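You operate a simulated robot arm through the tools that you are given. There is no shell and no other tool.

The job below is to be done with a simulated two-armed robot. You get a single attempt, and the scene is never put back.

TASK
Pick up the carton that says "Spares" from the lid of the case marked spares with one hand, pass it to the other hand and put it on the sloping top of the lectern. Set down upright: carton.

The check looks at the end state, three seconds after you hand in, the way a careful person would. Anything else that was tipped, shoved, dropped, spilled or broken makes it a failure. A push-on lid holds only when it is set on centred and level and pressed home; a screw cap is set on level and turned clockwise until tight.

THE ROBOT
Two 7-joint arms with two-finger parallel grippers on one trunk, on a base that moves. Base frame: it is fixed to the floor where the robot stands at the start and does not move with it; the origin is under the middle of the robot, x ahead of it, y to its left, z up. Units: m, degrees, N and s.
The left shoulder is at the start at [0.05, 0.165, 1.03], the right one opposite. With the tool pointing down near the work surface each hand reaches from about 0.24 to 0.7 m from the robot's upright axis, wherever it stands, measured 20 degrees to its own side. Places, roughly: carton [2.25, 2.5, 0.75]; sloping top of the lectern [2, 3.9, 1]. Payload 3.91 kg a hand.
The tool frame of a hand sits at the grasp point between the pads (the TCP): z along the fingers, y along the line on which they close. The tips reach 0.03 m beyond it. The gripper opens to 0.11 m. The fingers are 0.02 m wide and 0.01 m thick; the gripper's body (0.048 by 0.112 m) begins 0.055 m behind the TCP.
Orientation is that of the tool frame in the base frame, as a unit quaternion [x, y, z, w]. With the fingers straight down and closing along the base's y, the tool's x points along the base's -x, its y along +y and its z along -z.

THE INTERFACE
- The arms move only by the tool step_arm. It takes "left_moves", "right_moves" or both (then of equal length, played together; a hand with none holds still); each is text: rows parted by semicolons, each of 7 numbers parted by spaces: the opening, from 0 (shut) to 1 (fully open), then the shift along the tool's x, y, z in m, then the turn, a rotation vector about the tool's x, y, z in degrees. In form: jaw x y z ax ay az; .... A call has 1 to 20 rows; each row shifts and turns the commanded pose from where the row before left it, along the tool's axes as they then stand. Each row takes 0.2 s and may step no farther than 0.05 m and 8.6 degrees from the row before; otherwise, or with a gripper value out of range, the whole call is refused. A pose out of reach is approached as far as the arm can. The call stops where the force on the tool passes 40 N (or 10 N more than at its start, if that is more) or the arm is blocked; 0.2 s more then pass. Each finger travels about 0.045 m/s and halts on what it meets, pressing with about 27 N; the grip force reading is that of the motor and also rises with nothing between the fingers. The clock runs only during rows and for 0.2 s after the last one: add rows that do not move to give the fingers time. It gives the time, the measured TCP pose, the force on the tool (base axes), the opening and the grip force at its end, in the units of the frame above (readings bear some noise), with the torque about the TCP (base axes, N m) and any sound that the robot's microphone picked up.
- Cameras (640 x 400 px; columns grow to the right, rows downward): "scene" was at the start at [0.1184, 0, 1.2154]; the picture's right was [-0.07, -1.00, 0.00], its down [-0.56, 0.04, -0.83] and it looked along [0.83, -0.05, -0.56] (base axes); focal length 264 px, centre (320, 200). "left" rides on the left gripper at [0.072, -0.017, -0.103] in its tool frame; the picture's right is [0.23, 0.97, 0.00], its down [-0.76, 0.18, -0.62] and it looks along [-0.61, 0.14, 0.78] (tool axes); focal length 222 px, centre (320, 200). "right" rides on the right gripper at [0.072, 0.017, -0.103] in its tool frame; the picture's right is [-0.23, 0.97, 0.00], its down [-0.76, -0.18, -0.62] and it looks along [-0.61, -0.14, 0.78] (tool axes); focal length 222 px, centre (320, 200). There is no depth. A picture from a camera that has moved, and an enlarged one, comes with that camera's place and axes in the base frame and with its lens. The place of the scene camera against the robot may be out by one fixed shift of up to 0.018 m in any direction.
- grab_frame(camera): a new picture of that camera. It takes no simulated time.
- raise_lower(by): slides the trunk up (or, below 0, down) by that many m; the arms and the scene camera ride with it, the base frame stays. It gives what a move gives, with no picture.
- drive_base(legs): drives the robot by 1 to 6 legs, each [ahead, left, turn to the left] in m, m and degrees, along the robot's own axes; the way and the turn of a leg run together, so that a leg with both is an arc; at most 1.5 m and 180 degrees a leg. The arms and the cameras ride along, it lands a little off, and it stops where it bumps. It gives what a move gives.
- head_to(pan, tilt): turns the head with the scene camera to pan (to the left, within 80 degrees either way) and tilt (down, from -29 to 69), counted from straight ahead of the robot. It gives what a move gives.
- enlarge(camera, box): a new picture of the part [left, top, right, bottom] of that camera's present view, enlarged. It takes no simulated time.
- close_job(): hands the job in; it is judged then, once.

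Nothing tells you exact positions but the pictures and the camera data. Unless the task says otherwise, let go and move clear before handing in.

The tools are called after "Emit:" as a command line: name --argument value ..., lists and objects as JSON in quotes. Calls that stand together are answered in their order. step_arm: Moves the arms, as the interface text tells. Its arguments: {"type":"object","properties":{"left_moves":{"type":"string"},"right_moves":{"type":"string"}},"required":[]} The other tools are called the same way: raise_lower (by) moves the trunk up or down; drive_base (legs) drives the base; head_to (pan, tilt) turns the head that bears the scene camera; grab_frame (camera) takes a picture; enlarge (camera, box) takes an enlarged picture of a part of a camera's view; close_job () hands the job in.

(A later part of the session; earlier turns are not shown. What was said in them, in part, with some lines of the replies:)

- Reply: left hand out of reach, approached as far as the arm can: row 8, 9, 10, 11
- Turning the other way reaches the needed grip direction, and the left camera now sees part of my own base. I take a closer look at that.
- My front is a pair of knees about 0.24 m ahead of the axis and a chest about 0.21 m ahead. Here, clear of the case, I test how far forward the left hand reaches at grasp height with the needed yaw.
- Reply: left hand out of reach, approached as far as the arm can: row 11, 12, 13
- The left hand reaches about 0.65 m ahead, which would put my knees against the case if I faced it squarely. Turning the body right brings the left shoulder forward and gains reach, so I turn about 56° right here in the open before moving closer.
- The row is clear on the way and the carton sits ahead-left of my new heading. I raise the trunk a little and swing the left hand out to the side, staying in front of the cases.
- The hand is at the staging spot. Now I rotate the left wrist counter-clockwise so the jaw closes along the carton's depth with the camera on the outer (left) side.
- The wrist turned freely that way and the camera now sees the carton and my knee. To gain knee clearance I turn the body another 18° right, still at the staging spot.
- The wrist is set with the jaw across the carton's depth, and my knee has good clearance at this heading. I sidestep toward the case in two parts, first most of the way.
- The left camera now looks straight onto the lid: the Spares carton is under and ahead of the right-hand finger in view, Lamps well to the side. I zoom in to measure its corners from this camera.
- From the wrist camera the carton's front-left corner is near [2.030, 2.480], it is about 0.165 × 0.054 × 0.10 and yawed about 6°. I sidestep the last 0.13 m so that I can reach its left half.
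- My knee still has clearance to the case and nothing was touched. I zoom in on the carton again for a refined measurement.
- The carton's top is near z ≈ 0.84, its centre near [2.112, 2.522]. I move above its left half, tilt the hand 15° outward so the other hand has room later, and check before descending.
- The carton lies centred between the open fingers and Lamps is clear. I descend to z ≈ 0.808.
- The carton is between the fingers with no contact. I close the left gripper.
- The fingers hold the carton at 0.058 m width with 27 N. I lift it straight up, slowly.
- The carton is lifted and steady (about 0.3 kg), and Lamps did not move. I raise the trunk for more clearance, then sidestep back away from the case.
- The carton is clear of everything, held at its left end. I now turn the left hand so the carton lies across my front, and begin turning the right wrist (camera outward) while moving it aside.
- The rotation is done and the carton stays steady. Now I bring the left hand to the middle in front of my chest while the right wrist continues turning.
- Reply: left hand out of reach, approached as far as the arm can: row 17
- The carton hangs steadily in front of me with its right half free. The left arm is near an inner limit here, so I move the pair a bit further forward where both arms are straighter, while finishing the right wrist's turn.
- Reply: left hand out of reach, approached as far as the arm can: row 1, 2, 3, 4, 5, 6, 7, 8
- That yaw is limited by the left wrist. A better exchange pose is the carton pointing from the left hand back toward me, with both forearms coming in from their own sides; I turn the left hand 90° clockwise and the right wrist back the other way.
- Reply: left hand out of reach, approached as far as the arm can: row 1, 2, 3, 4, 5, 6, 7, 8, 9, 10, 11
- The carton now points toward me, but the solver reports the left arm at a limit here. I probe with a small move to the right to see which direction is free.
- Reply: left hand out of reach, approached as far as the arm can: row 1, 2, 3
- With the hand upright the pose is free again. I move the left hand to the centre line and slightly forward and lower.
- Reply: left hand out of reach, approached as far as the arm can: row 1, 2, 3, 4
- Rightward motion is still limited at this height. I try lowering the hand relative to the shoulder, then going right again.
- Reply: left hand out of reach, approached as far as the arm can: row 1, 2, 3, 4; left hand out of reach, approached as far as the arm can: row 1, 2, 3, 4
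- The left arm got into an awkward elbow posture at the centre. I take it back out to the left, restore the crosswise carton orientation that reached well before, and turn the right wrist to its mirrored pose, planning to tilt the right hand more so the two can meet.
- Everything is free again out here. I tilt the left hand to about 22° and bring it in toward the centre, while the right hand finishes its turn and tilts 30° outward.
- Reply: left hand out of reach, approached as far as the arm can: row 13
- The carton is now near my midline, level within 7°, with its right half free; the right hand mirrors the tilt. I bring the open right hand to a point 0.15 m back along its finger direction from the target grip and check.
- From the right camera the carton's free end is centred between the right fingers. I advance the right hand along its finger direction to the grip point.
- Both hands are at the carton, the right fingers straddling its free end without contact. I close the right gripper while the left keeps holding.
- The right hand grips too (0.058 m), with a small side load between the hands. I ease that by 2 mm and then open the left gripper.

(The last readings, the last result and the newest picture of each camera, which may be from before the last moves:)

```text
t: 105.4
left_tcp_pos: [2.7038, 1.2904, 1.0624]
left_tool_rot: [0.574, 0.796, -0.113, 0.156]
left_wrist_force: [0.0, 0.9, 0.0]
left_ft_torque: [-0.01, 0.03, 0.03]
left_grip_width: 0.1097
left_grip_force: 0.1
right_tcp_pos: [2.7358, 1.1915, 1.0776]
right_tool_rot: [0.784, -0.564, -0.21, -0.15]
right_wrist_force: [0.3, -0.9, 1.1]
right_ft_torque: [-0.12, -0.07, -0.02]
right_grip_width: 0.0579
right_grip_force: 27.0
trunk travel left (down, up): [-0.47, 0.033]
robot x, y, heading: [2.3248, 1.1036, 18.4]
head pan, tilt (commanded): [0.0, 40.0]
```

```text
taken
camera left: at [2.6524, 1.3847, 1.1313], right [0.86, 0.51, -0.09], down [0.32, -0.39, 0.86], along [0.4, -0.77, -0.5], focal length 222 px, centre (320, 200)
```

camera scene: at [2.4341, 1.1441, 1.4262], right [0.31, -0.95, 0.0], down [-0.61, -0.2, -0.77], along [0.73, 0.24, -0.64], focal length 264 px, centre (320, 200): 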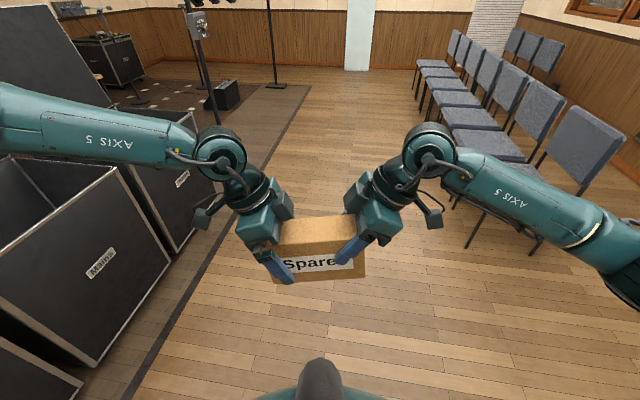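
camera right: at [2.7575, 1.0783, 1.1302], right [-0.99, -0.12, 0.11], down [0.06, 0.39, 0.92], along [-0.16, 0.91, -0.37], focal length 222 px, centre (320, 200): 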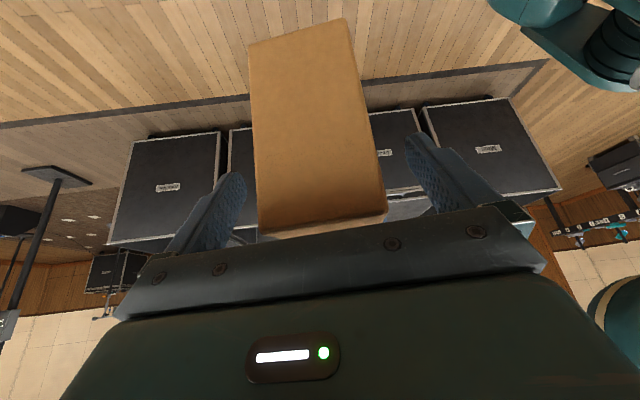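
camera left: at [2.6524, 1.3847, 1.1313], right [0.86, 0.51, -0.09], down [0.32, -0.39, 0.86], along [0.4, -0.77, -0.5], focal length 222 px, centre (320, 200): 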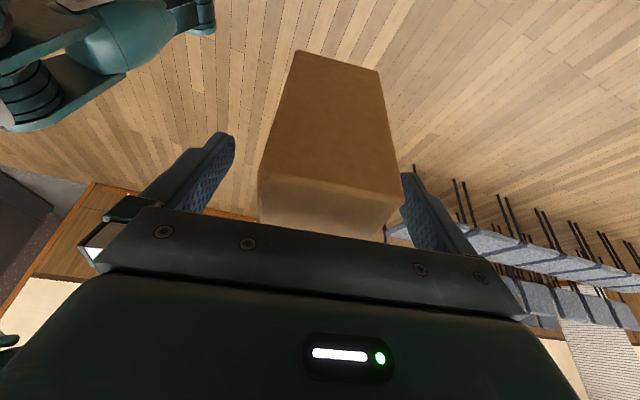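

The carton stays in the right hand as the left opens. I back the left hand straight out along its fingers.

Emit:
step_arm --left_moves "1 0 0 -0.02 0 0 0; 1 0 0 -0.03 0 0 0; 1 0 0 -0.04 0 0 0; 1 0 0 -0.04 0 0 0; 1 0 0 -0.03 0 0 0"

Emit:
grab_frame --camera "scene"

```text
t: 106.6
left_tcp_pos: [2.6823, 1.3489, 1.2105]
left_tool_rot: [0.574, 0.796, -0.112, 0.155]
left_wrist_force: [-0.8, 0.8, -0.2]
left_ft_torque: [0.04, 0.04, 0.03]
left_grip_width: 0.1099
left_grip_force: 0.1
right_tcp_pos: [2.7351, 1.1907, 1.0778]
right_tool_rot: [0.784, -0.564, -0.21, -0.151]
right_wrist_force: [-0.2, -0.1, 0.3]
right_ft_torque: [-0.15, -0.08, 0.0]
right_grip_width: 0.0578
right_grip_force: 26.8
trunk travel left (down, up): [-0.47, 0.033]
robot x, y, heading: [2.3246, 1.1012, 18.1]
head pan, tilt (commanded): [0.0, 40.0]
```

```text
taken
camera scene: at [2.4337, 1.144, 1.4262], right [0.31, -0.95, 0.0], down [-0.61, -0.2, -0.77], along [0.73, 0.24, -0.64], focal length 264 px, centre (320, 200)
```

scene: 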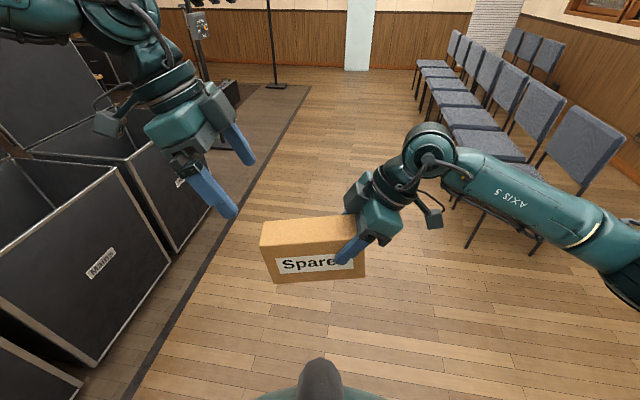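

The pass is done: the right hand alone holds the carton. Next I turn around and drive to the left end of the case row, keeping well clear, then look toward the lectern.

Emit:
drive_base --legs '[[0, 0, 162], [1.5, 0, 0], [0.4, 0, 0], [0, 0, -90]]'

Emit:
head_to --pan -20 --tilt 15

Emit:
grab_frame --camera "scene"

```text
t: 126.7
left_tcp_pos: [0.286, 1.526, 1.2099]
left_tool_rot: [0.003, 0.982, -0.001, 0.19]
left_wrist_force: [0.6, -0.4, -1.0]
left_ft_torque: [-0.01, 0.01, -0.01]
left_grip_width: 0.1096
left_grip_force: 0.0
right_tcp_pos: [0.4516, 1.5238, 1.0778]
right_tool_rot: [0.966, -0.001, -0.259, 0.0]
right_wrist_force: [-0.7, 0.8, 0.8]
right_ft_torque: [-0.02, -0.15, 0.01]
right_grip_width: 0.058
right_grip_force: 26.5
trunk travel left (down, up): [-0.47, 0.033]
robot x, y, heading: [0.4019, 1.1063, 89.5]
head pan, tilt (commanded): [0.0, 40.0]
```

```text
t: 127.6
left_tcp_pos: [0.2851, 1.5255, 1.2098]
left_tool_rot: [0.003, 0.982, -0.002, 0.191]
left_wrist_force: [-1.2, 0.3, -0.7]
left_ft_torque: [0.06, 0.02, 0.0]
left_grip_width: 0.1099
left_grip_force: 0.0
right_tcp_pos: [0.4513, 1.5238, 1.0789]
right_tool_rot: [0.966, -0.002, -0.26, 0.0]
right_wrist_force: [0.4, -0.1, 0.7]
right_ft_torque: [0.0, -0.15, 0.01]
right_grip_width: 0.0579
right_grip_force: 27.0
trunk travel left (down, up): [-0.47, 0.033]
robot x, y, heading: [0.4022, 1.1094, 89.7]
head pan, tilt (commanded): [-20.0, 15.0]
```

```text
taken
camera scene: at [0.4368, 1.2302, 1.4656], right [0.94, -0.35, 0.0], down [-0.09, -0.24, -0.97], along [0.34, 0.91, -0.26], focal length 264 px, centre (320, 200)
```

scene: 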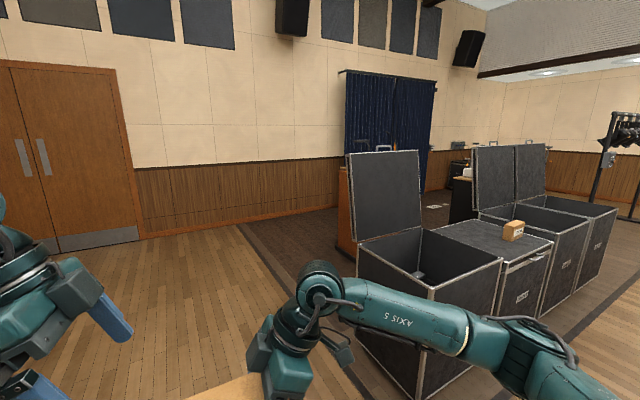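

The way along the left side is clear. I drive on past the end of the row, edging slightly left for arm clearance, then look right toward the lectern.

Emit:
drive_base --legs '[[1.5, 0.15, 0], [1.5, 0, 0]]'

Emit:
head_to --pan -75 --tilt 15

Emit:
grab_frame --camera "scene"

```text
refused: leg 1 is longer than a leg can be; nothing moved
```

```text
t: 128.8
left_tcp_pos: [0.2862, 1.5261, 1.2105]
left_tool_rot: [0.002, 0.982, 0.0, 0.191]
left_wrist_force: [0.8, 0.7, -0.4]
left_ft_torque: [0.0, -0.02, -0.03]
left_grip_width: 0.1102
left_grip_force: 0.1
right_tcp_pos: [0.4507, 1.5249, 1.0787]
right_tool_rot: [0.966, -0.002, -0.259, -0.001]
right_wrist_force: [0.5, -0.8, 0.4]
right_ft_torque: [-0.01, -0.17, 0.02]
right_grip_width: 0.0578
right_grip_force: 27.0
trunk travel left (down, up): [-0.47, 0.033]
robot x, y, heading: [0.405, 1.1096, 89.5]
head pan, tilt (commanded): [-75.0, 15.0]
```

```text
taken
camera scene: at [0.4946, 1.1662, 1.4657], right [0.25, -0.97, 0.0], down [-0.25, -0.07, -0.97], along [0.93, 0.24, -0.26], focal length 264 px, centre (320, 200)
```

scene: 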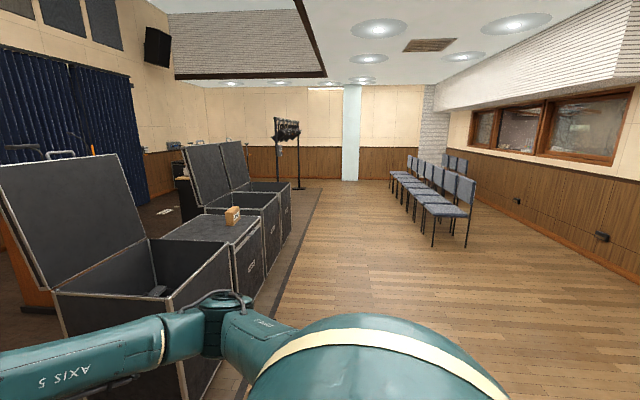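

The first leg was a hair too long and nothing moved. I repeat it with shorter legs.

Emit:
drive_base --legs '[[1.4, 0.15, 0], [1.4, 0, 0], [0.2, 0, 0]]'

Emit:
grab_frame --camera "scene"

```text
t: 143.6
left_tcp_pos: [0.1712, 4.52, 1.2107]
left_tool_rot: [0.004, 0.982, 0.0, 0.19]
left_wrist_force: [-0.4, -0.4, -0.4]
left_ft_torque: [-0.05, 0.02, -0.01]
left_grip_width: 0.1101
left_grip_force: 0.0
right_tcp_pos: [0.3347, 4.5153, 1.078]
right_tool_rot: [0.966, -0.004, -0.259, -0.002]
right_wrist_force: [-0.2, 0.7, -2.8]
right_ft_torque: [-0.02, -0.17, 0.02]
right_grip_width: 0.058
right_grip_force: 26.7
trunk travel left (down, up): [-0.47, 0.033]
robot x, y, heading: [0.2847, 4.0971, 89.6]
head pan, tilt (commanded): [-75.0, 15.0]
```

```text
taken
camera scene: at [0.378, 4.1582, 1.4657], right [0.25, -0.97, 0.0], down [-0.25, -0.07, -0.97], along [0.94, 0.24, -0.26], focal length 264 px, centre (320, 200)
```

scene: 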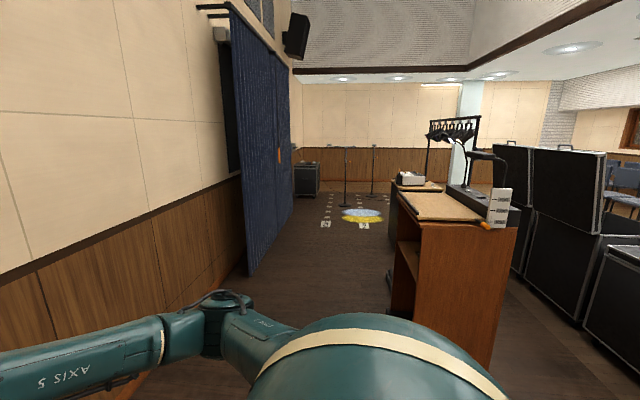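

Emit:
enlarge --camera "scene" --box '[380, 130, 540, 255]'

Emit:
enlarge --camera "scene" --box '[220, 100, 440, 280]'

```text
3.20 times, centred on (460, 192) of scene
camera zoom: at [0.378, 4.1582, 1.4657], right [0.25, -0.97, 0.0], down [-0.25, -0.07, -0.97], along [0.94, 0.24, -0.26], focal length 844 px, centre (-128, 224)
```

zoom: 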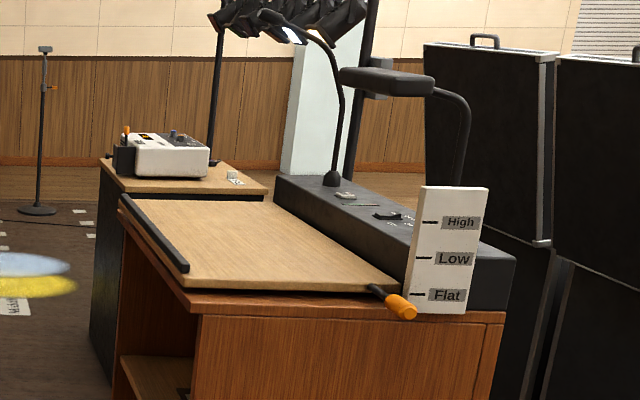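

```text
2.22 times, centred on (330, 190) of scene
camera zoom: at [0.378, 4.1582, 1.4657], right [0.25, -0.97, 0.0], down [-0.25, -0.07, -0.97], along [0.94, 0.24, -0.26], focal length 586 px, centre (298, 222)
```

zoom: 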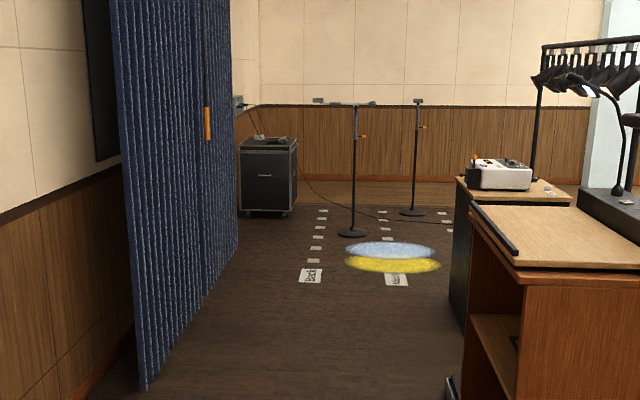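

The lectern's sloping board has a lip on the speaker side (+y) and an audio console, lamp and mic on the audience side, plus a tilt lever with a "High/Low/Flat" plate at its left end that I must not touch. The lectern is yawed about 10°, so I turn to face it from the speaker side and come around, keeping back.

Emit:
drive_base --legs '[[0, 0, -170], [-0.65, 0, 0], [0, 0.8, 0]]'

Emit:
head_to --pan 40 --tilt 25

Emit:
grab_frame --camera "scene"

```text
t: 161.1
left_tcp_pos: [1.1561, 4.4798, 1.2106]
left_tool_rot: [0.978, 0.087, -0.19, 0.017]
left_wrist_force: [1.0, 0.3, 0.8]
left_ft_torque: [0.04, -0.04, 0.04]
left_grip_width: 0.1102
left_grip_force: 0.0
right_tcp_pos: [0.9929, 4.4521, 1.0781]
right_tool_rot: [-0.087, 0.962, 0.023, 0.258]
right_wrist_force: [1.4, 0.6, -2.9]
right_ft_torque: [-0.04, 0.17, -0.01]
right_grip_width: 0.0578
right_grip_force: 26.7
trunk travel left (down, up): [-0.47, 0.033]
robot x, y, heading: [0.9662, 4.8732, -80.4]
head pan, tilt (commanded): [-75.0, 15.0]
```

```text
t: 163.1
left_tcp_pos: [1.1556, 4.4794, 1.2111]
left_tool_rot: [0.978, 0.086, -0.191, 0.017]
left_wrist_force: [0.8, 0.3, 0.7]
left_ft_torque: [0.0, -0.01, 0.01]
left_grip_width: 0.1103
left_grip_force: 0.0
right_tcp_pos: [0.9929, 4.4515, 1.0781]
right_tool_rot: [-0.086, 0.962, 0.023, 0.258]
right_wrist_force: [0.2, 0.8, -2.2]
right_ft_torque: [-0.03, 0.14, 0.0]
right_grip_width: 0.058
right_grip_force: 27.6
trunk travel left (down, up): [-0.47, 0.033]
robot x, y, heading: [0.9668, 4.8729, -80.3]
head pan, tilt (commanded): [40.0, 25.0]
```

```text
taken
camera scene: at [1.0414, 4.7878, 1.4495], right [-0.64, -0.77, 0.0], down [-0.32, 0.27, -0.91], along [0.69, -0.58, -0.42], focal length 264 px, centre (320, 200)
```

scene: 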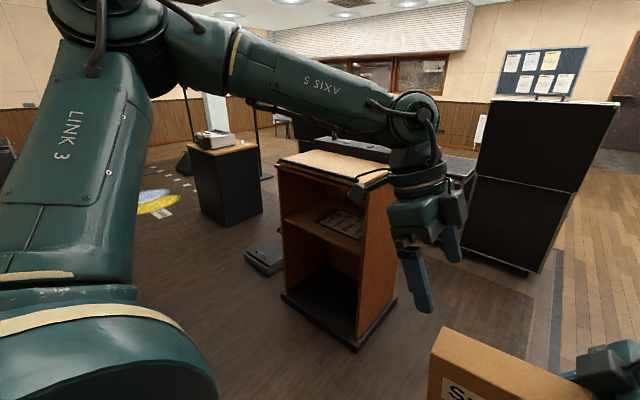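

My left arm blocks part of this view, but the lectern's open back and board are visible. I strafe left until I face the board, staying back from it.

Emit:
drive_base --legs '[[0, 0.9, 0]]'

Emit:
head_to --pan 0 --tilt 28

Emit:
grab_frame --camera "scene"

```text
t: 171.3
left_tcp_pos: [2.0432, 4.6358, 1.2106]
left_tool_rot: [0.978, 0.087, -0.191, 0.016]
left_wrist_force: [0.5, -0.2, 0.7]
left_ft_torque: [0.01, -0.02, 0.0]
left_grip_width: 0.1099
left_grip_force: 0.0
right_tcp_pos: [1.8828, 4.6081, 1.0779]
right_tool_rot: [-0.086, 0.962, 0.023, 0.258]
right_wrist_force: [-0.3, 0.7, -3.4]
right_ft_torque: [-0.02, 0.17, 0.0]
right_grip_width: 0.0581
right_grip_force: 27.6
trunk travel left (down, up): [-0.47, 0.033]
robot x, y, heading: [1.853, 5.0269, -79.7]
head pan, tilt (commanded): [40.0, 25.0]
```

```text
t: 172.4
left_tcp_pos: [2.0454, 4.6366, 1.2104]
left_tool_rot: [0.978, 0.087, -0.191, 0.016]
left_wrist_force: [0.9, 0.1, 0.2]
left_ft_torque: [-0.05, 0.0, 0.02]
left_grip_width: 0.1102
left_grip_force: 0.0
right_tcp_pos: [1.883, 4.6069, 1.077]
right_tool_rot: [-0.087, 0.962, 0.024, 0.257]
right_wrist_force: [-0.2, -0.2, -3.1]
right_ft_torque: [-0.01, 0.16, 0.03]
right_grip_width: 0.0579
right_grip_force: 27.1
trunk travel left (down, up): [-0.47, 0.033]
robot x, y, heading: [1.8533, 5.029, -80.1]
head pan, tilt (commanded): [0.0, 28.0]
```

```text
taken
camera scene: at [1.8749, 4.9138, 1.4447], right [-0.98, -0.18, 0.0], down [-0.08, 0.46, -0.88], along [0.15, -0.87, -0.47], focal length 264 px, centre (320, 200)
```

scene: 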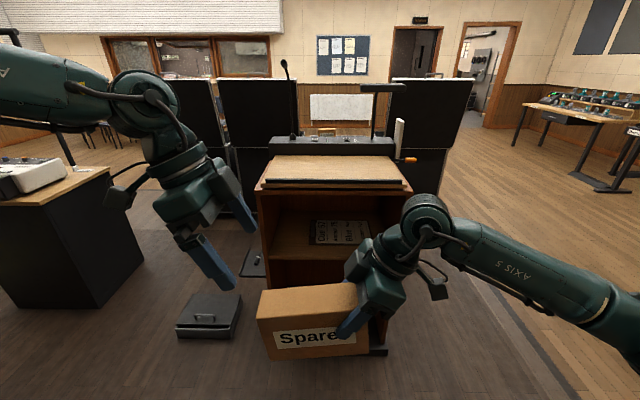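

Emit:
enlarge --camera "scene" --box '[240, 60, 432, 210]'

Emit:
enlarge --camera "scene" --box '[150, 200, 430, 375]'

```text
2.67 times, centred on (336, 135) of scene
camera zoom: at [1.8749, 4.9138, 1.4447], right [-0.98, -0.18, 0.0], down [-0.08, 0.46, -0.88], along [0.15, -0.87, -0.47], focal length 703 px, centre (277, 373)
```

zoom: 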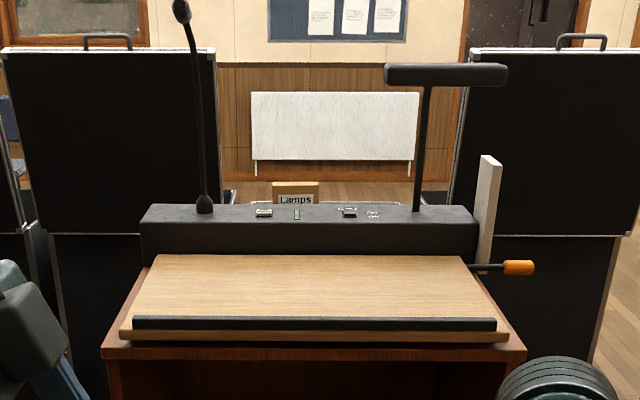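

```text
2.29 times, centred on (290, 288) of scene
camera zoom: at [1.8749, 4.9138, 1.4447], right [-0.98, -0.18, 0.0], down [-0.08, 0.46, -0.88], along [0.15, -0.87, -0.47], focal length 603 px, centre (389, 0)
```

zoom: 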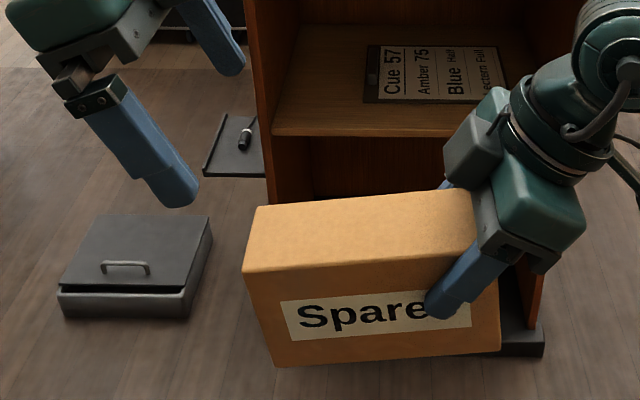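

The board is set flat (its right edge lines up with "Flat"), about 0.53 × 0.32 m at z ≈ 1.04, centred near [2.0, 3.88], with a lip on my side, lamp head over its rear right and mic at the rear left. I retract the left hand, level and raise the carton in the right hand, and then approach.

Emit:
step_arm --left_moves "1 0.034 -0.0167 -0.0137 0 0 0; 1 0.034 -0.0167 -0.0137 0 0 0; 1 0.034 -0.0167 -0.0137 0 0 0; 1 0.034 -0.0167 -0.0137 0 0 0; 1 0.034 -0.0167 -0.0137 0 0 0; 1 0.034 -0.0167 -0.0137 0 0 0" --right_moves "0 0 0 0 0 -3.5 0; 0 0 0 0 0 -3.5 0; 0 -0.014 -0.02 -0.01857 0 0 0; 0 -0.014 -0.02 -0.01857 0 0 0; 0 -0.014 -0.02 -0.01857 0 0 0; 0 -0.014 -0.02 -0.01857 0 0 0"

Emit:
grab_frame --camera "scene"

Emit:
grab_frame --camera "right"

```text
t: 173.8
left_tcp_pos: [2.2423, 4.7749, 1.2089]
left_tool_rot: [0.978, 0.086, -0.191, 0.017]
left_wrist_force: [0.2, 0.5, 0.4]
left_ft_torque: [-0.01, 0.02, 0.0]
left_grip_width: 0.1098
left_grip_force: 0.1
right_tcp_pos: [1.8979, 4.5295, 1.1727]
right_tool_rot: [-0.086, 0.945, 0.029, 0.316]
right_wrist_force: [0.4, -0.2, -3.1]
right_ft_torque: [-0.03, 0.19, -0.03]
right_grip_width: 0.0579
right_grip_force: 26.9
trunk travel left (down, up): [-0.47, 0.033]
robot x, y, heading: [1.8543, 5.0266, -80.2]
head pan, tilt (commanded): [0.0, 28.0]
```

```text
taken
camera scene: at [1.8756, 4.9143, 1.4447], right [-0.98, -0.17, 0.0], down [-0.08, 0.46, -0.88], along [0.15, -0.87, -0.47], focal length 264 px, centre (320, 200)
```

scene: 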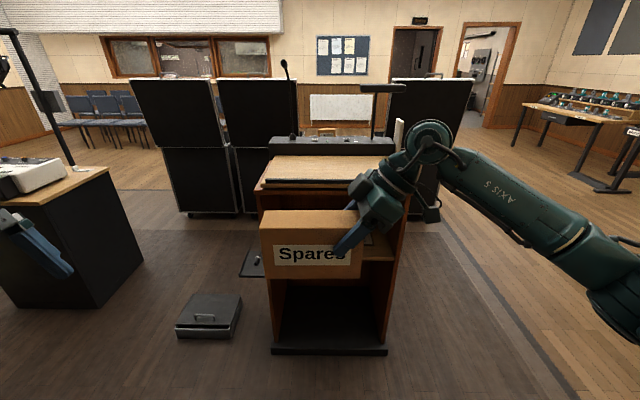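

```text
taken
camera right: at [1.7761, 4.525, 1.2103], right [0.0, 0.99, 0.14], down [0.26, -0.13, 0.96], along [0.96, 0.03, -0.26], focal length 222 px, centre (320, 200)
```

right: 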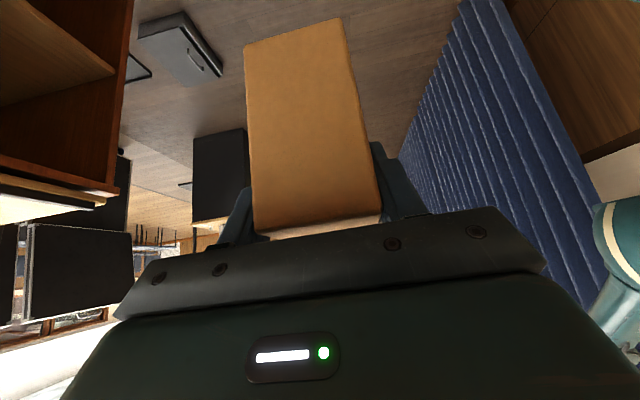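

The carton now looks level and centred ahead of the lectern board. I zoom in to check its level and the board's lip and lamp positions from this view.

Emit:
enlarge --camera "scene" --box '[240, 190, 400, 290]'

Emit:
enlarge --camera "scene" --box '[250, 75, 426, 200]'

```text
4.00 times, centred on (320, 240) of scene
camera zoom: at [1.8756, 4.9143, 1.4447], right [-0.98, -0.17, 0.0], down [-0.08, 0.46, -0.88], along [0.15, -0.87, -0.47], focal length 1055 px, centre (320, 40)
```

zoom: 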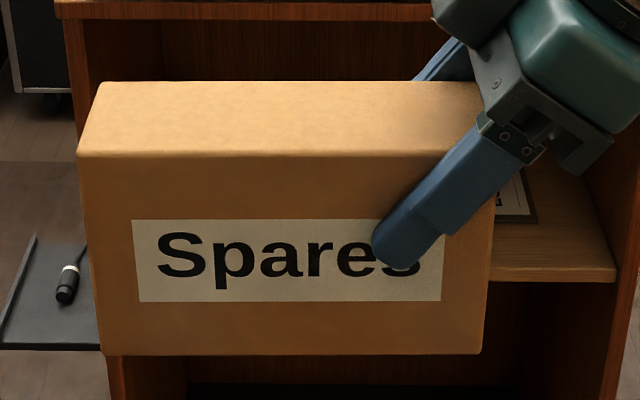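

```text
3.20 times, centred on (338, 138) of scene
camera zoom: at [1.8756, 4.9143, 1.4447], right [-0.98, -0.17, 0.0], down [-0.08, 0.46, -0.88], along [0.15, -0.87, -0.47], focal length 844 px, centre (262, 400)
```

zoom: 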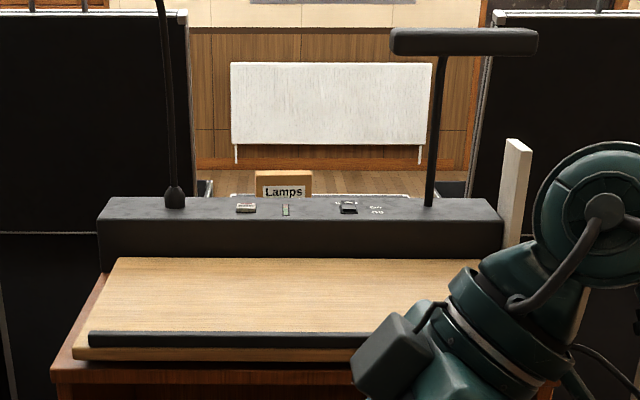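

The carton's bottom edge is level and about 0.055 m above board height. I drive ahead most of the way and check clearances before the last bit.

Emit:
drive_base --legs '[[0.42, 0, 0]]'

Emit:
head_to --pan -5 --tilt 35

Emit:
grab_frame --camera "scene"

Emit:
grab_frame --camera "right"

```text
t: 176.4
left_tcp_pos: [2.315, 4.3615, 1.209]
left_tool_rot: [0.978, 0.086, -0.192, 0.017]
left_wrist_force: [-0.6, -0.4, -1.3]
left_ft_torque: [-0.03, -0.02, -0.04]
left_grip_width: 0.11
left_grip_force: 0.1
right_tcp_pos: [1.9683, 4.1174, 1.1722]
right_tool_rot: [-0.084, 0.945, 0.028, 0.315]
right_wrist_force: [-0.4, 0.5, -2.5]
right_ft_torque: [-0.04, 0.16, 0.03]
right_grip_width: 0.058
right_grip_force: 27.0
trunk travel left (down, up): [-0.47, 0.033]
robot x, y, heading: [1.9267, 4.6143, -80.1]
head pan, tilt (commanded): [0.0, 28.0]
```

```text
t: 177.1
left_tcp_pos: [2.3149, 4.3628, 1.2098]
left_tool_rot: [0.978, 0.086, -0.19, 0.016]
left_wrist_force: [-0.8, 1.2, 0.0]
left_ft_torque: [0.01, 0.0, 0.02]
left_grip_width: 0.1097
left_grip_force: 0.2
right_tcp_pos: [1.9676, 4.1173, 1.1716]
right_tool_rot: [-0.085, 0.944, 0.029, 0.317]
right_wrist_force: [0.4, 0.3, -3.0]
right_ft_torque: [-0.03, 0.14, -0.02]
right_grip_width: 0.0581
right_grip_force: 27.2
trunk travel left (down, up): [-0.47, 0.033]
robot x, y, heading: [1.9256, 4.6156, -80.1]
head pan, tilt (commanded): [-5.0, 35.0]
```

```text
taken
camera scene: at [1.939, 4.5049, 1.4338], right [-1.0, -0.09, 0.0], down [-0.05, 0.57, -0.82], along [0.07, -0.82, -0.57], focal length 264 px, centre (320, 200)
```

scene: 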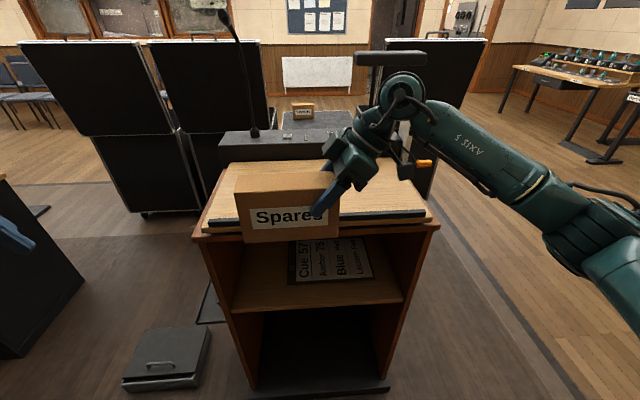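

```text
taken
camera right: at [1.847, 4.1138, 1.2097], right [0.01, 0.99, 0.14], down [0.26, -0.13, 0.96], along [0.97, 0.03, -0.26], focal length 222 px, centre (320, 200)
```

right: 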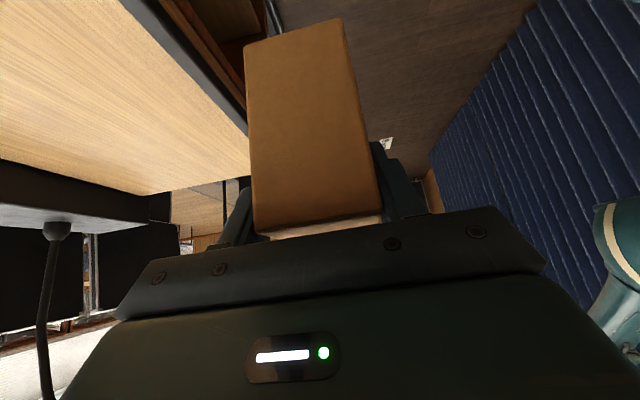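

The right camera sees the lip's inner edge near y ≈ 4.03, and the carton is above lip height. I drive the last 0.165 m forward, which puts the carton just beyond the lip and still short of the lamp.

Emit:
drive_base --legs '[[0.165, 0, 0]]'

Emit:
grab_frame --camera "scene"

Emit:
grab_frame --camera "right"

```text
t: 178.5
left_tcp_pos: [2.3441, 4.2, 1.2092]
left_tool_rot: [0.978, 0.086, -0.191, 0.017]
left_wrist_force: [0.3, 0.1, -0.8]
left_ft_torque: [0.02, 0.01, -0.02]
left_grip_width: 0.11
left_grip_force: 0.0
right_tcp_pos: [1.9967, 3.9549, 1.1709]
right_tool_rot: [-0.085, 0.945, 0.029, 0.316]
right_wrist_force: [-0.3, -0.8, -4.0]
right_ft_torque: [-0.02, 0.14, -0.01]
right_grip_width: 0.058
right_grip_force: 27.0
trunk travel left (down, up): [-0.47, 0.033]
robot x, y, heading: [1.9543, 4.4524, -80.2]
head pan, tilt (commanded): [-5.0, 35.0]
```

```text
taken
camera scene: at [1.9674, 4.3424, 1.4336], right [-1.0, -0.09, 0.0], down [-0.05, 0.57, -0.82], along [0.07, -0.82, -0.57], focal length 264 px, centre (320, 200)
```

scene: 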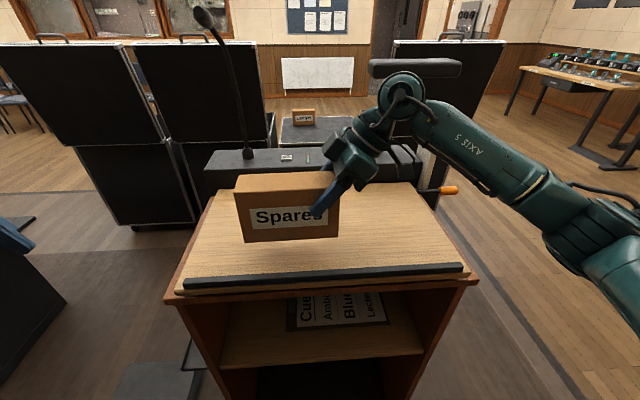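

```text
taken
camera right: at [1.8753, 3.9515, 1.2095], right [0.01, 0.99, 0.14], down [0.26, -0.13, 0.96], along [0.97, 0.03, -0.26], focal length 222 px, centre (320, 200)
```

right: 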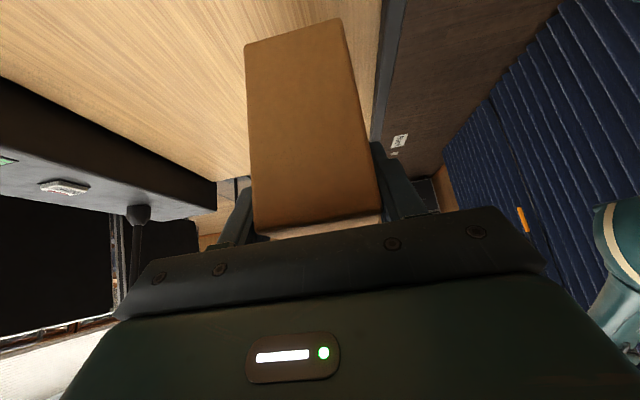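

The carton is over the board, about 0.035 m beyond the lip, with the wrist clear of the lamp. I lower it straight down 0.035 m first.

Emit:
step_arm --right_moves "0 0.00702 0 0.00932 0 0 0; 0 0.00702 0 0.00932 0 0 0; 0 0.00702 0 0.00932 0 0 0; 0 0 0 0 0 0 0"

Emit:
enlarge --camera "scene" --box '[160, 140, 480, 310]'

Emit:
grab_frame --camera "right"

```text
t: 179.5
left_tcp_pos: [2.3427, 4.2005, 1.2103]
left_tool_rot: [0.978, 0.087, -0.19, 0.017]
left_wrist_force: [-0.3, -0.6, 0.0]
left_ft_torque: [-0.01, 0.02, -0.01]
left_grip_width: 0.1099
left_grip_force: 0.1
right_tcp_pos: [1.9951, 3.9571, 1.1362]
right_tool_rot: [-0.085, 0.945, 0.029, 0.315]
right_wrist_force: [-0.1, -0.1, -2.7]
right_ft_torque: [-0.01, 0.13, 0.02]
right_grip_width: 0.0579
right_grip_force: 26.9
trunk travel left (down, up): [-0.47, 0.033]
robot x, y, heading: [1.9539, 4.4527, -80.1]
head pan, tilt (commanded): [-5.0, 35.0]
```

```text
2.00 times, centred on (320, 225) of scene
camera zoom: at [1.9673, 4.3433, 1.4337], right [-1.0, -0.09, 0.0], down [-0.05, 0.57, -0.82], along [0.07, -0.82, -0.57], focal length 527 px, centre (320, 150)
```

zoom: 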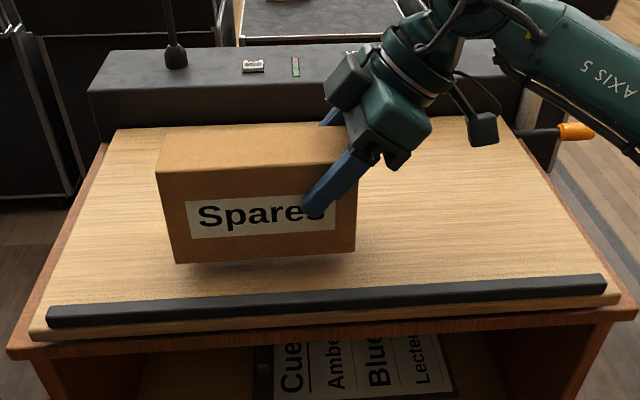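

```text
taken
camera right: at [1.875, 3.9523, 1.1745], right [0.01, 0.99, 0.14], down [0.26, -0.13, 0.96], along [0.96, 0.03, -0.26], focal length 222 px, centre (320, 200)
```

right: 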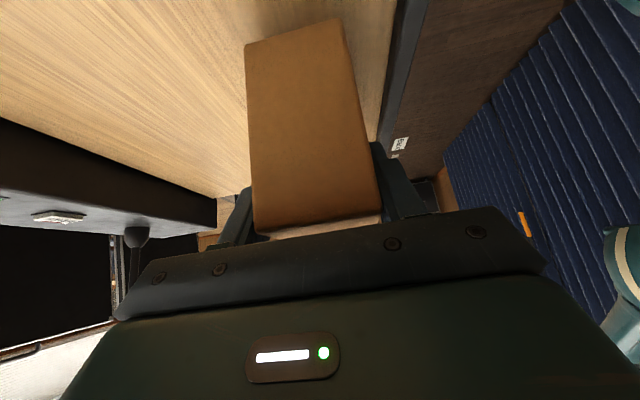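

A small shadow gap remains under the carton. I continue down in small steps, watching the force.

Emit:
step_arm --right_moves "0 0.0024 0 0.0032 0 0 0; 0 0.0024 0 0.0032 0 0 0; 0 0.0024 0 0.0032 0 0 0"

Emit:
enlarge --camera "scene" --box '[220, 200, 380, 300]'

```text
t: 180.3
left_tcp_pos: [2.3424, 4.2002, 1.2108]
left_tool_rot: [0.978, 0.086, -0.191, 0.016]
left_wrist_force: [-0.4, -0.6, -0.3]
left_ft_torque: [-0.02, 0.0, 0.0]
left_grip_width: 0.11
left_grip_force: 0.0
right_tcp_pos: [1.9967, 3.9554, 1.1242]
right_tool_rot: [-0.084, 0.945, 0.028, 0.316]
right_wrist_force: [0.2, -0.6, -3.0]
right_ft_torque: [-0.05, 0.16, 0.0]
right_grip_width: 0.0579
right_grip_force: 27.2
trunk travel left (down, up): [-0.47, 0.033]
robot x, y, heading: [1.9523, 4.4538, -80.2]
head pan, tilt (commanded): [-5.0, 35.0]
```

```text
4.00 times, centred on (300, 250) of scene
camera zoom: at [1.9672, 4.3432, 1.4337], right [-1.0, -0.09, 0.0], down [-0.05, 0.57, -0.82], along [0.07, -0.82, -0.57], focal length 1055 px, centre (400, 0)
```

zoom: 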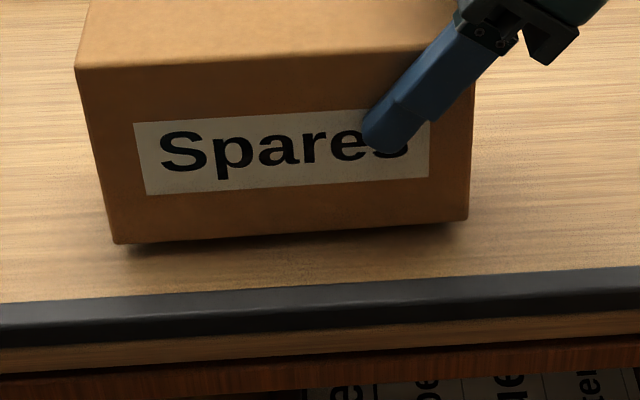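

Still no contact, with a thin shadow under the carton. I go on in 2–3 mm steps.

Emit:
step_arm --right_moves "0 0.0012 0 0.0016 0 0 0; 0 0.0012 0 0.0016 0 0 0; 0 0 0 0 0 0 0"

Emit:
step_arm --right_moves "0 0.0012 0 0.0016 0 0 0; 0 0 0 0 0 0 0"

Emit:
enlarge --camera "scene" --box '[220, 200, 380, 300]'

```text
t: 181.1
left_tcp_pos: [2.343, 4.2005, 1.2099]
left_tool_rot: [0.978, 0.086, -0.191, 0.018]
left_wrist_force: [-0.4, 0.6, -0.9]
left_ft_torque: [0.0, 0.01, 0.0]
left_grip_width: 0.11
left_grip_force: 0.1
right_tcp_pos: [1.9955, 3.9565, 1.1205]
right_tool_rot: [-0.084, 0.945, 0.028, 0.315]
right_wrist_force: [0.1, -0.1, -3.1]
right_ft_torque: [-0.04, 0.17, 0.0]
right_grip_width: 0.0579
right_grip_force: 27.0
trunk travel left (down, up): [-0.47, 0.033]
robot x, y, heading: [1.9518, 4.4547, -80.1]
head pan, tilt (commanded): [-5.0, 35.0]
```

```text
t: 181.7
left_tcp_pos: [2.3434, 4.2006, 1.2092]
left_tool_rot: [0.978, 0.086, -0.191, 0.017]
left_wrist_force: [-0.1, 0.1, -0.5]
left_ft_torque: [-0.01, 0.0, -0.01]
left_grip_width: 0.1099
left_grip_force: 0.2
right_tcp_pos: [1.9967, 3.9566, 1.1183]
right_tool_rot: [-0.084, 0.945, 0.028, 0.316]
right_wrist_force: [-0.3, 0.1, -2.8]
right_ft_torque: [-0.02, 0.14, 0.01]
right_grip_width: 0.0581
right_grip_force: 26.4
trunk travel left (down, up): [-0.47, 0.033]
robot x, y, heading: [1.9538, 4.4529, -80.3]
head pan, tilt (commanded): [-5.0, 35.0]
```

```text
4.00 times, centred on (300, 250) of scene
camera zoom: at [1.9673, 4.3432, 1.4337], right [-1.0, -0.09, 0.0], down [-0.05, 0.57, -0.82], along [0.07, -0.82, -0.57], focal length 1055 px, centre (400, 0)
```

zoom: 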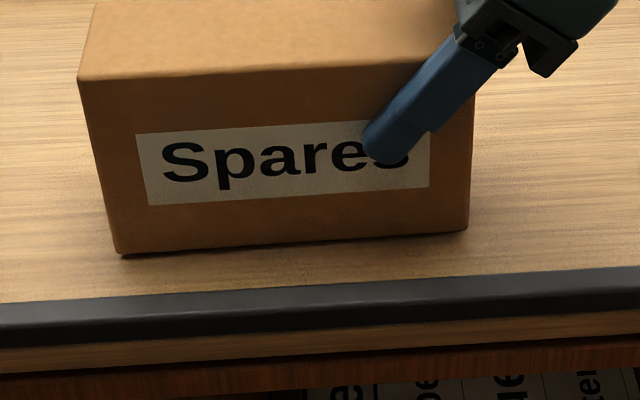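

Very close now — the shadow has almost closed up. I continue with 2 mm steps until the force shows contact.

Emit:
step_arm --right_moves "0 0.0012 0 0.0016 0 0 0; 0 0 0 0 0 0 0"

Emit:
step_arm --right_moves "0 0.0009 0 0.0012 0 0 0; 0 0 0 0 0 0 0"

Emit:
enlarge --camera "scene" --box '[220, 200, 380, 300]'

```text
t: 182.3
left_tcp_pos: [2.3434, 4.2002, 1.2097]
left_tool_rot: [0.978, 0.086, -0.191, 0.017]
left_wrist_force: [0.4, 0.4, -0.3]
left_ft_torque: [0.02, -0.02, 0.0]
left_grip_width: 0.1099
left_grip_force: 0.1
right_tcp_pos: [1.9966, 3.9565, 1.1159]
right_tool_rot: [-0.084, 0.945, 0.027, 0.315]
right_wrist_force: [0.3, -0.8, -3.0]
right_ft_torque: [-0.01, 0.17, 0.0]
right_grip_width: 0.058
right_grip_force: 27.0
trunk travel left (down, up): [-0.47, 0.033]
robot x, y, heading: [1.9551, 4.4551, -80.2]
head pan, tilt (commanded): [-5.0, 35.0]
```

```text
t: 182.9
left_tcp_pos: [2.342, 4.2006, 1.2102]
left_tool_rot: [0.978, 0.086, -0.191, 0.016]
left_wrist_force: [-0.2, 0.6, 0.2]
left_ft_torque: [-0.01, -0.02, -0.02]
left_grip_width: 0.11
left_grip_force: 0.0
right_tcp_pos: [1.9969, 3.9569, 1.1157]
right_tool_rot: [-0.084, 0.944, 0.028, 0.317]
right_wrist_force: [-1.1, 0.0, 1.8]
right_ft_torque: [0.02, 0.32, 0.04]
right_grip_width: 0.0581
right_grip_force: 26.5
trunk travel left (down, up): [-0.47, 0.033]
robot x, y, heading: [1.956, 4.4577, -80.3]
head pan, tilt (commanded): [-5.0, 35.0]
```

```text
4.00 times, centred on (300, 250) of scene
camera zoom: at [1.9672, 4.3435, 1.4338], right [-1.0, -0.09, 0.0], down [-0.05, 0.57, -0.82], along [0.07, -0.82, -0.57], focal length 1055 px, centre (400, 0)
```

zoom: 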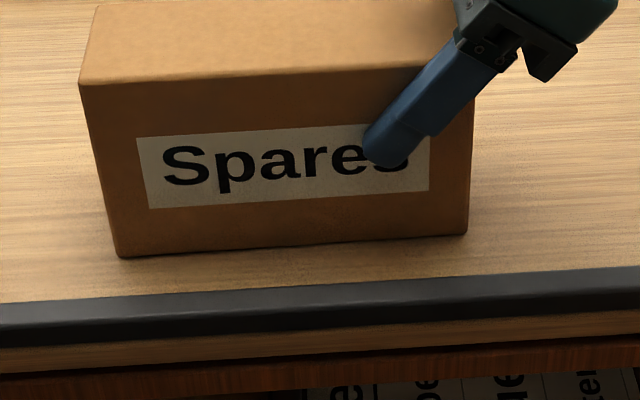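

The force rose by about 5 N: the carton stands on the board, level and behind the lip. I open the right gripper gently.

Emit:
step_arm --right_moves "0.57 0 0 0 0 0 0; 0.65 0 0 0 0 0 0; 0.75 0 0 0 0 0 0; 0.85 0 0 0 0 0 0; 0.95 0 0 0 0 0 0; 1 0 0 0 0 0 0; 1 0 0 0 0 0 0"

Emit:
enlarge --camera "scene" --box '[160, 120, 480, 310]'

Emit:
grab_frame --camera "right"

```text
t: 184.5
left_tcp_pos: [2.3439, 4.2001, 1.21]
left_tool_rot: [0.978, 0.087, -0.19, 0.017]
left_wrist_force: [1.1, -0.9, 0.5]
left_ft_torque: [0.01, 0.02, 0.0]
left_grip_width: 0.1099
left_grip_force: 0.1
right_tcp_pos: [1.9966, 3.9562, 1.1159]
right_tool_rot: [-0.084, 0.944, 0.029, 0.317]
right_wrist_force: [-0.1, -0.1, 0.1]
right_ft_torque: [-0.01, 0.0, 0.0]
right_grip_width: 0.11
right_grip_force: 0.0
trunk travel left (down, up): [-0.47, 0.033]
robot x, y, heading: [1.9529, 4.4561, -80.2]
head pan, tilt (commanded): [-5.0, 35.0]
```

```text
2.00 times, centred on (320, 215) of scene
camera zoom: at [1.9672, 4.3435, 1.4338], right [-1.0, -0.09, 0.0], down [-0.05, 0.57, -0.82], along [0.07, -0.82, -0.57], focal length 527 px, centre (320, 170)
```

zoom: 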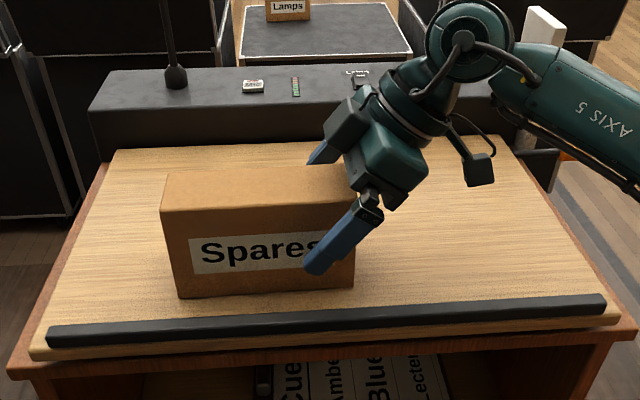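

```text
taken
camera right: at [1.8751, 3.9523, 1.1537], right [0.01, 0.99, 0.14], down [0.26, -0.13, 0.96], along [0.97, 0.03, -0.26], focal length 222 px, centre (320, 200)
```

right: 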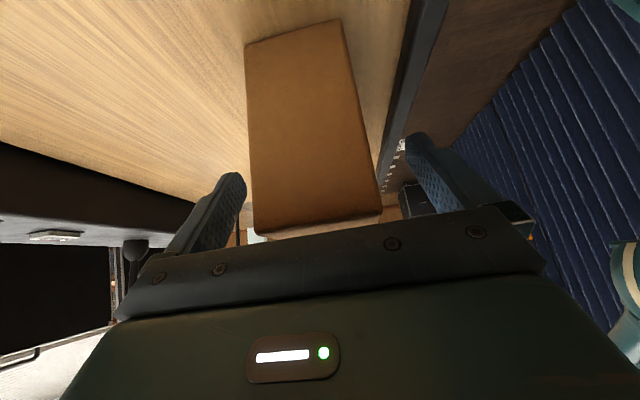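

The carton stands free on the board with both fingers clear. I withdraw the right hand along its fingers, away from the carton.

Emit:
step_arm --right_moves "1 0 0 -0.02 0 0 0; 1 0 0 -0.025 0 0 0; 1 0 0 -0.03 0 0 0; 1 0 0 -0.03 0 0 0; 1 0 0 0 0 0 0"

Emit:
grab_frame --camera "scene"

Emit:
grab_frame --camera "right"

```text
t: 185.7
left_tcp_pos: [2.3442, 4.2008, 1.2095]
left_tool_rot: [0.978, 0.087, -0.191, 0.017]
left_wrist_force: [-0.3, -0.3, 0.7]
left_ft_torque: [-0.01, -0.02, -0.01]
left_grip_width: 0.1097
left_grip_force: 0.1
right_tcp_pos: [1.9335, 3.9455, 1.1991]
right_tool_rot: [-0.084, 0.945, 0.028, 0.315]
right_wrist_force: [-0.1, -0.2, 0.2]
right_ft_torque: [-0.01, 0.01, 0.02]
right_grip_width: 0.1102
right_grip_force: 0.0
trunk travel left (down, up): [-0.47, 0.033]
robot x, y, heading: [1.9539, 4.4549, -80.2]
head pan, tilt (commanded): [-5.0, 35.0]
```

```text
taken
camera scene: at [1.9674, 4.3434, 1.4337], right [-1.0, -0.09, 0.0], down [-0.05, 0.57, -0.82], along [0.07, -0.82, -0.57], focal length 264 px, centre (320, 200)
```

scene: 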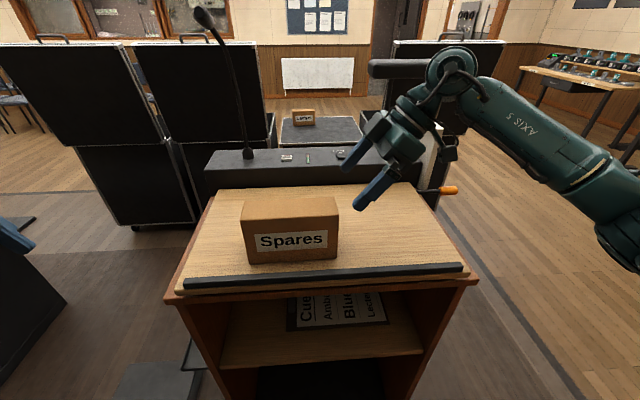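

```text
taken
camera right: at [1.8125, 3.9409, 1.2377], right [0.01, 0.99, 0.14], down [0.26, -0.13, 0.96], along [0.97, 0.03, -0.26], focal length 222 px, centre (320, 200)
```

right: 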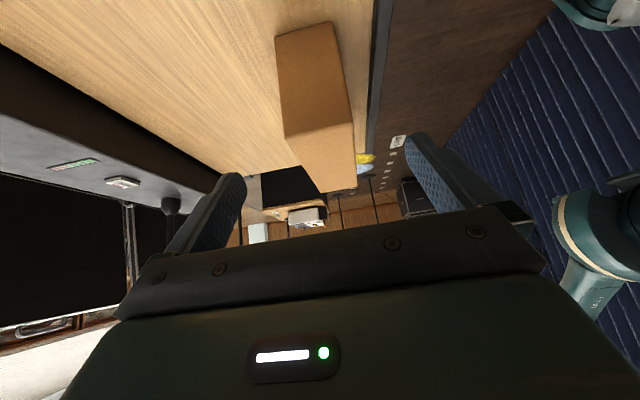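

The carton stands upright on the board and the fingers are above and beside it. I drive straight back to get fully clear and then verify.

Emit:
drive_base --legs '[[-0.5, 0, 0]]'

Emit:
head_to --pan 5 --tilt 28

Emit:
grab_frame --camera "scene"

Emit:
enlarge --camera "scene" --box '[240, 60, 432, 210]'

```text
t: 188.7
left_tcp_pos: [2.2569, 4.6907, 1.2082]
left_tool_rot: [0.978, 0.084, -0.191, 0.017]
left_wrist_force: [0.4, 0.6, 0.0]
left_ft_torque: [0.01, -0.03, -0.01]
left_grip_width: 0.11
left_grip_force: 0.1
right_tcp_pos: [1.847, 4.4361, 1.1994]
right_tool_rot: [-0.081, 0.945, 0.027, 0.316]
right_wrist_force: [-0.5, -0.7, -0.9]
right_ft_torque: [-0.03, 0.03, 0.03]
right_grip_width: 0.11
right_grip_force: 0.0
trunk travel left (down, up): [-0.47, 0.033]
robot x, y, heading: [1.8694, 4.945, -80.3]
head pan, tilt (commanded): [-5.0, 35.0]
```

```text
t: 189.4
left_tcp_pos: [2.2572, 4.6905, 1.2103]
left_tool_rot: [0.978, 0.084, -0.19, 0.016]
left_wrist_force: [0.1, 0.3, 0.2]
left_ft_torque: [0.01, -0.02, 0.01]
left_grip_width: 0.11
left_grip_force: 0.2
right_tcp_pos: [1.8463, 4.4348, 1.1991]
right_tool_rot: [-0.082, 0.945, 0.027, 0.316]
right_wrist_force: [0.0, 0.1, 0.4]
right_ft_torque: [-0.01, -0.01, 0.02]
right_grip_width: 0.11
right_grip_force: 0.0
trunk travel left (down, up): [-0.47, 0.033]
robot x, y, heading: [1.8689, 4.946, -80.0]
head pan, tilt (commanded): [5.0, 28.0]
```

```text
taken
camera scene: at [1.8977, 4.8337, 1.4447], right [-0.97, -0.25, 0.0], down [-0.12, 0.45, -0.88], along [0.22, -0.85, -0.47], focal length 264 px, centre (320, 200)
```

scene: 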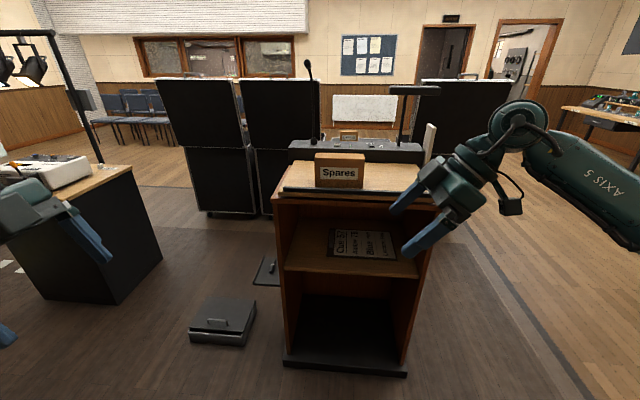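

```text
2.67 times, centred on (336, 135) of scene
camera zoom: at [1.8977, 4.8337, 1.4447], right [-0.97, -0.25, 0.0], down [-0.12, 0.45, -0.88], along [0.22, -0.85, -0.47], focal length 703 px, centre (277, 373)
```

zoom: 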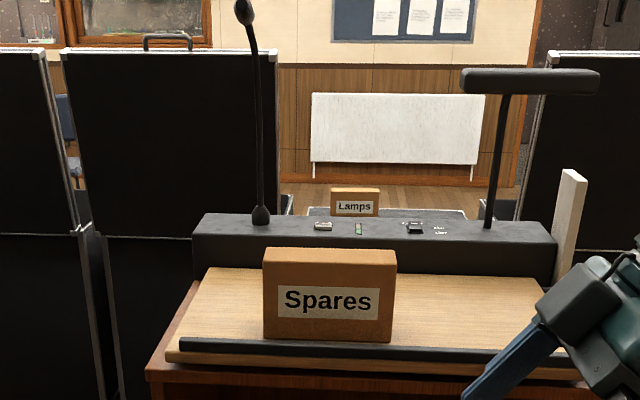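

The carton stands upright on the lectern top behind the lip; the lamp, mic, console and the Lamps carton are all undisturbed. I let a moment pass and take one more close look to be sure it isn't creeping.

Emit:
step_arm --right_moves "1 0.02 0.03 0 0 0 0; 1 0.02 0.03 0 0 0 0; 1 0.02 0.03 0 0 0 0; 1 0 0 0 0 0 0; 1 0 0 0 0 0 0; 1 0 0 0 0 0 0; 1 0 0 0 0 0 0; 1 0 0 0 0 0 0; 1 0 0 0 0 0 0; 1 0 0 0 0 0 0"

Emit:
enlarge --camera "scene" --box '[240, 60, 432, 210]'

Emit:
enlarge --camera "scene" --box '[280, 140, 376, 200]'

```text
t: 191.6
left_tcp_pos: [2.2569, 4.6898, 1.2106]
left_tool_rot: [0.978, 0.084, -0.19, 0.016]
left_wrist_force: [0.3, 0.8, -0.5]
left_ft_torque: [0.01, -0.02, 0.03]
left_grip_width: 0.11
left_grip_force: 0.0
right_tcp_pos: [1.7843, 4.5158, 1.1616]
right_tool_rot: [-0.082, 0.945, 0.028, 0.316]
right_wrist_force: [0.2, -0.1, 0.3]
right_ft_torque: [0.0, 0.0, 0.02]
right_grip_width: 0.1101
right_grip_force: 0.1
trunk travel left (down, up): [-0.47, 0.033]
robot x, y, heading: [1.8704, 4.9431, -80.3]
head pan, tilt (commanded): [5.0, 28.0]
```

```text
2.67 times, centred on (336, 135) of scene
camera zoom: at [1.8977, 4.8338, 1.4447], right [-0.97, -0.25, 0.0], down [-0.12, 0.45, -0.88], along [0.22, -0.85, -0.47], focal length 703 px, centre (277, 373)
```

zoom: 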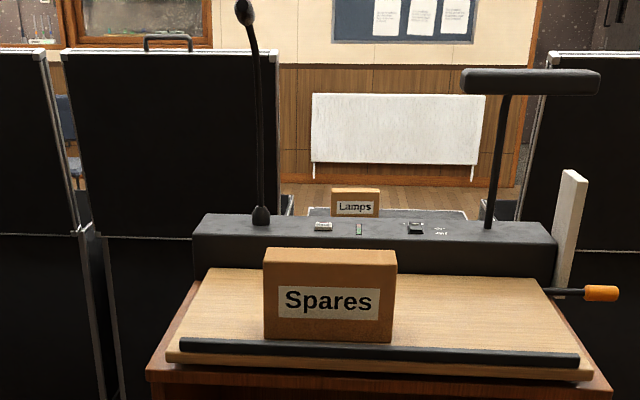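

```text
6.67 times, centred on (328, 170) of scene
camera zoom: at [1.8977, 4.8338, 1.4447], right [-0.97, -0.25, 0.0], down [-0.12, 0.45, -0.88], along [0.22, -0.85, -0.47], focal length 1758 px, centre (267, 400)
```

zoom: 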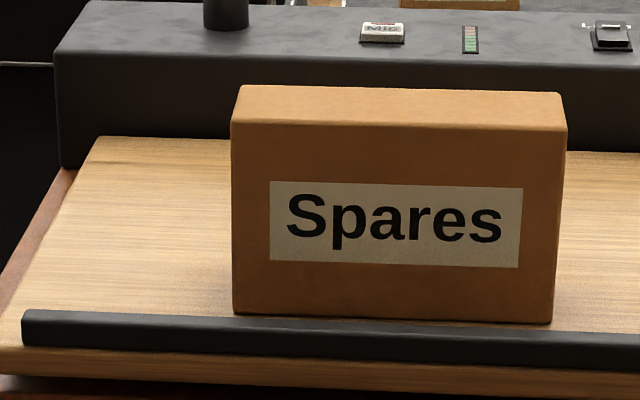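

The carton is standing still and upright on the lectern top behind the lip. Nothing else has moved, and both hands are empty and clear. I hand the job in.

Emit:
close_job

```text
The job is handed in.
```

The "Spares" carton is standing upright on the lectern's top, just behind the lip on the speaker side. I have handed the job in but have not seen the check's result.

- **Pick and pass:** I lifted the carton from the spares case with the left hand and passed it to the right hand in open space. I then drove round the left end of the cases and set it down from the speaker side.
- **Lectern top:** the board measured flat to within about 2 degrees, with its edge lined up with the "Flat" mark. I left the tilt lever alone. The carton stayed still in two close looks a few seconds apart.
- **Everything else:** the Lamps carton, the lamp, the microphone, the console and the lever looked undisturbed in the last pictures. Both hands were empty and clear when I handed in.
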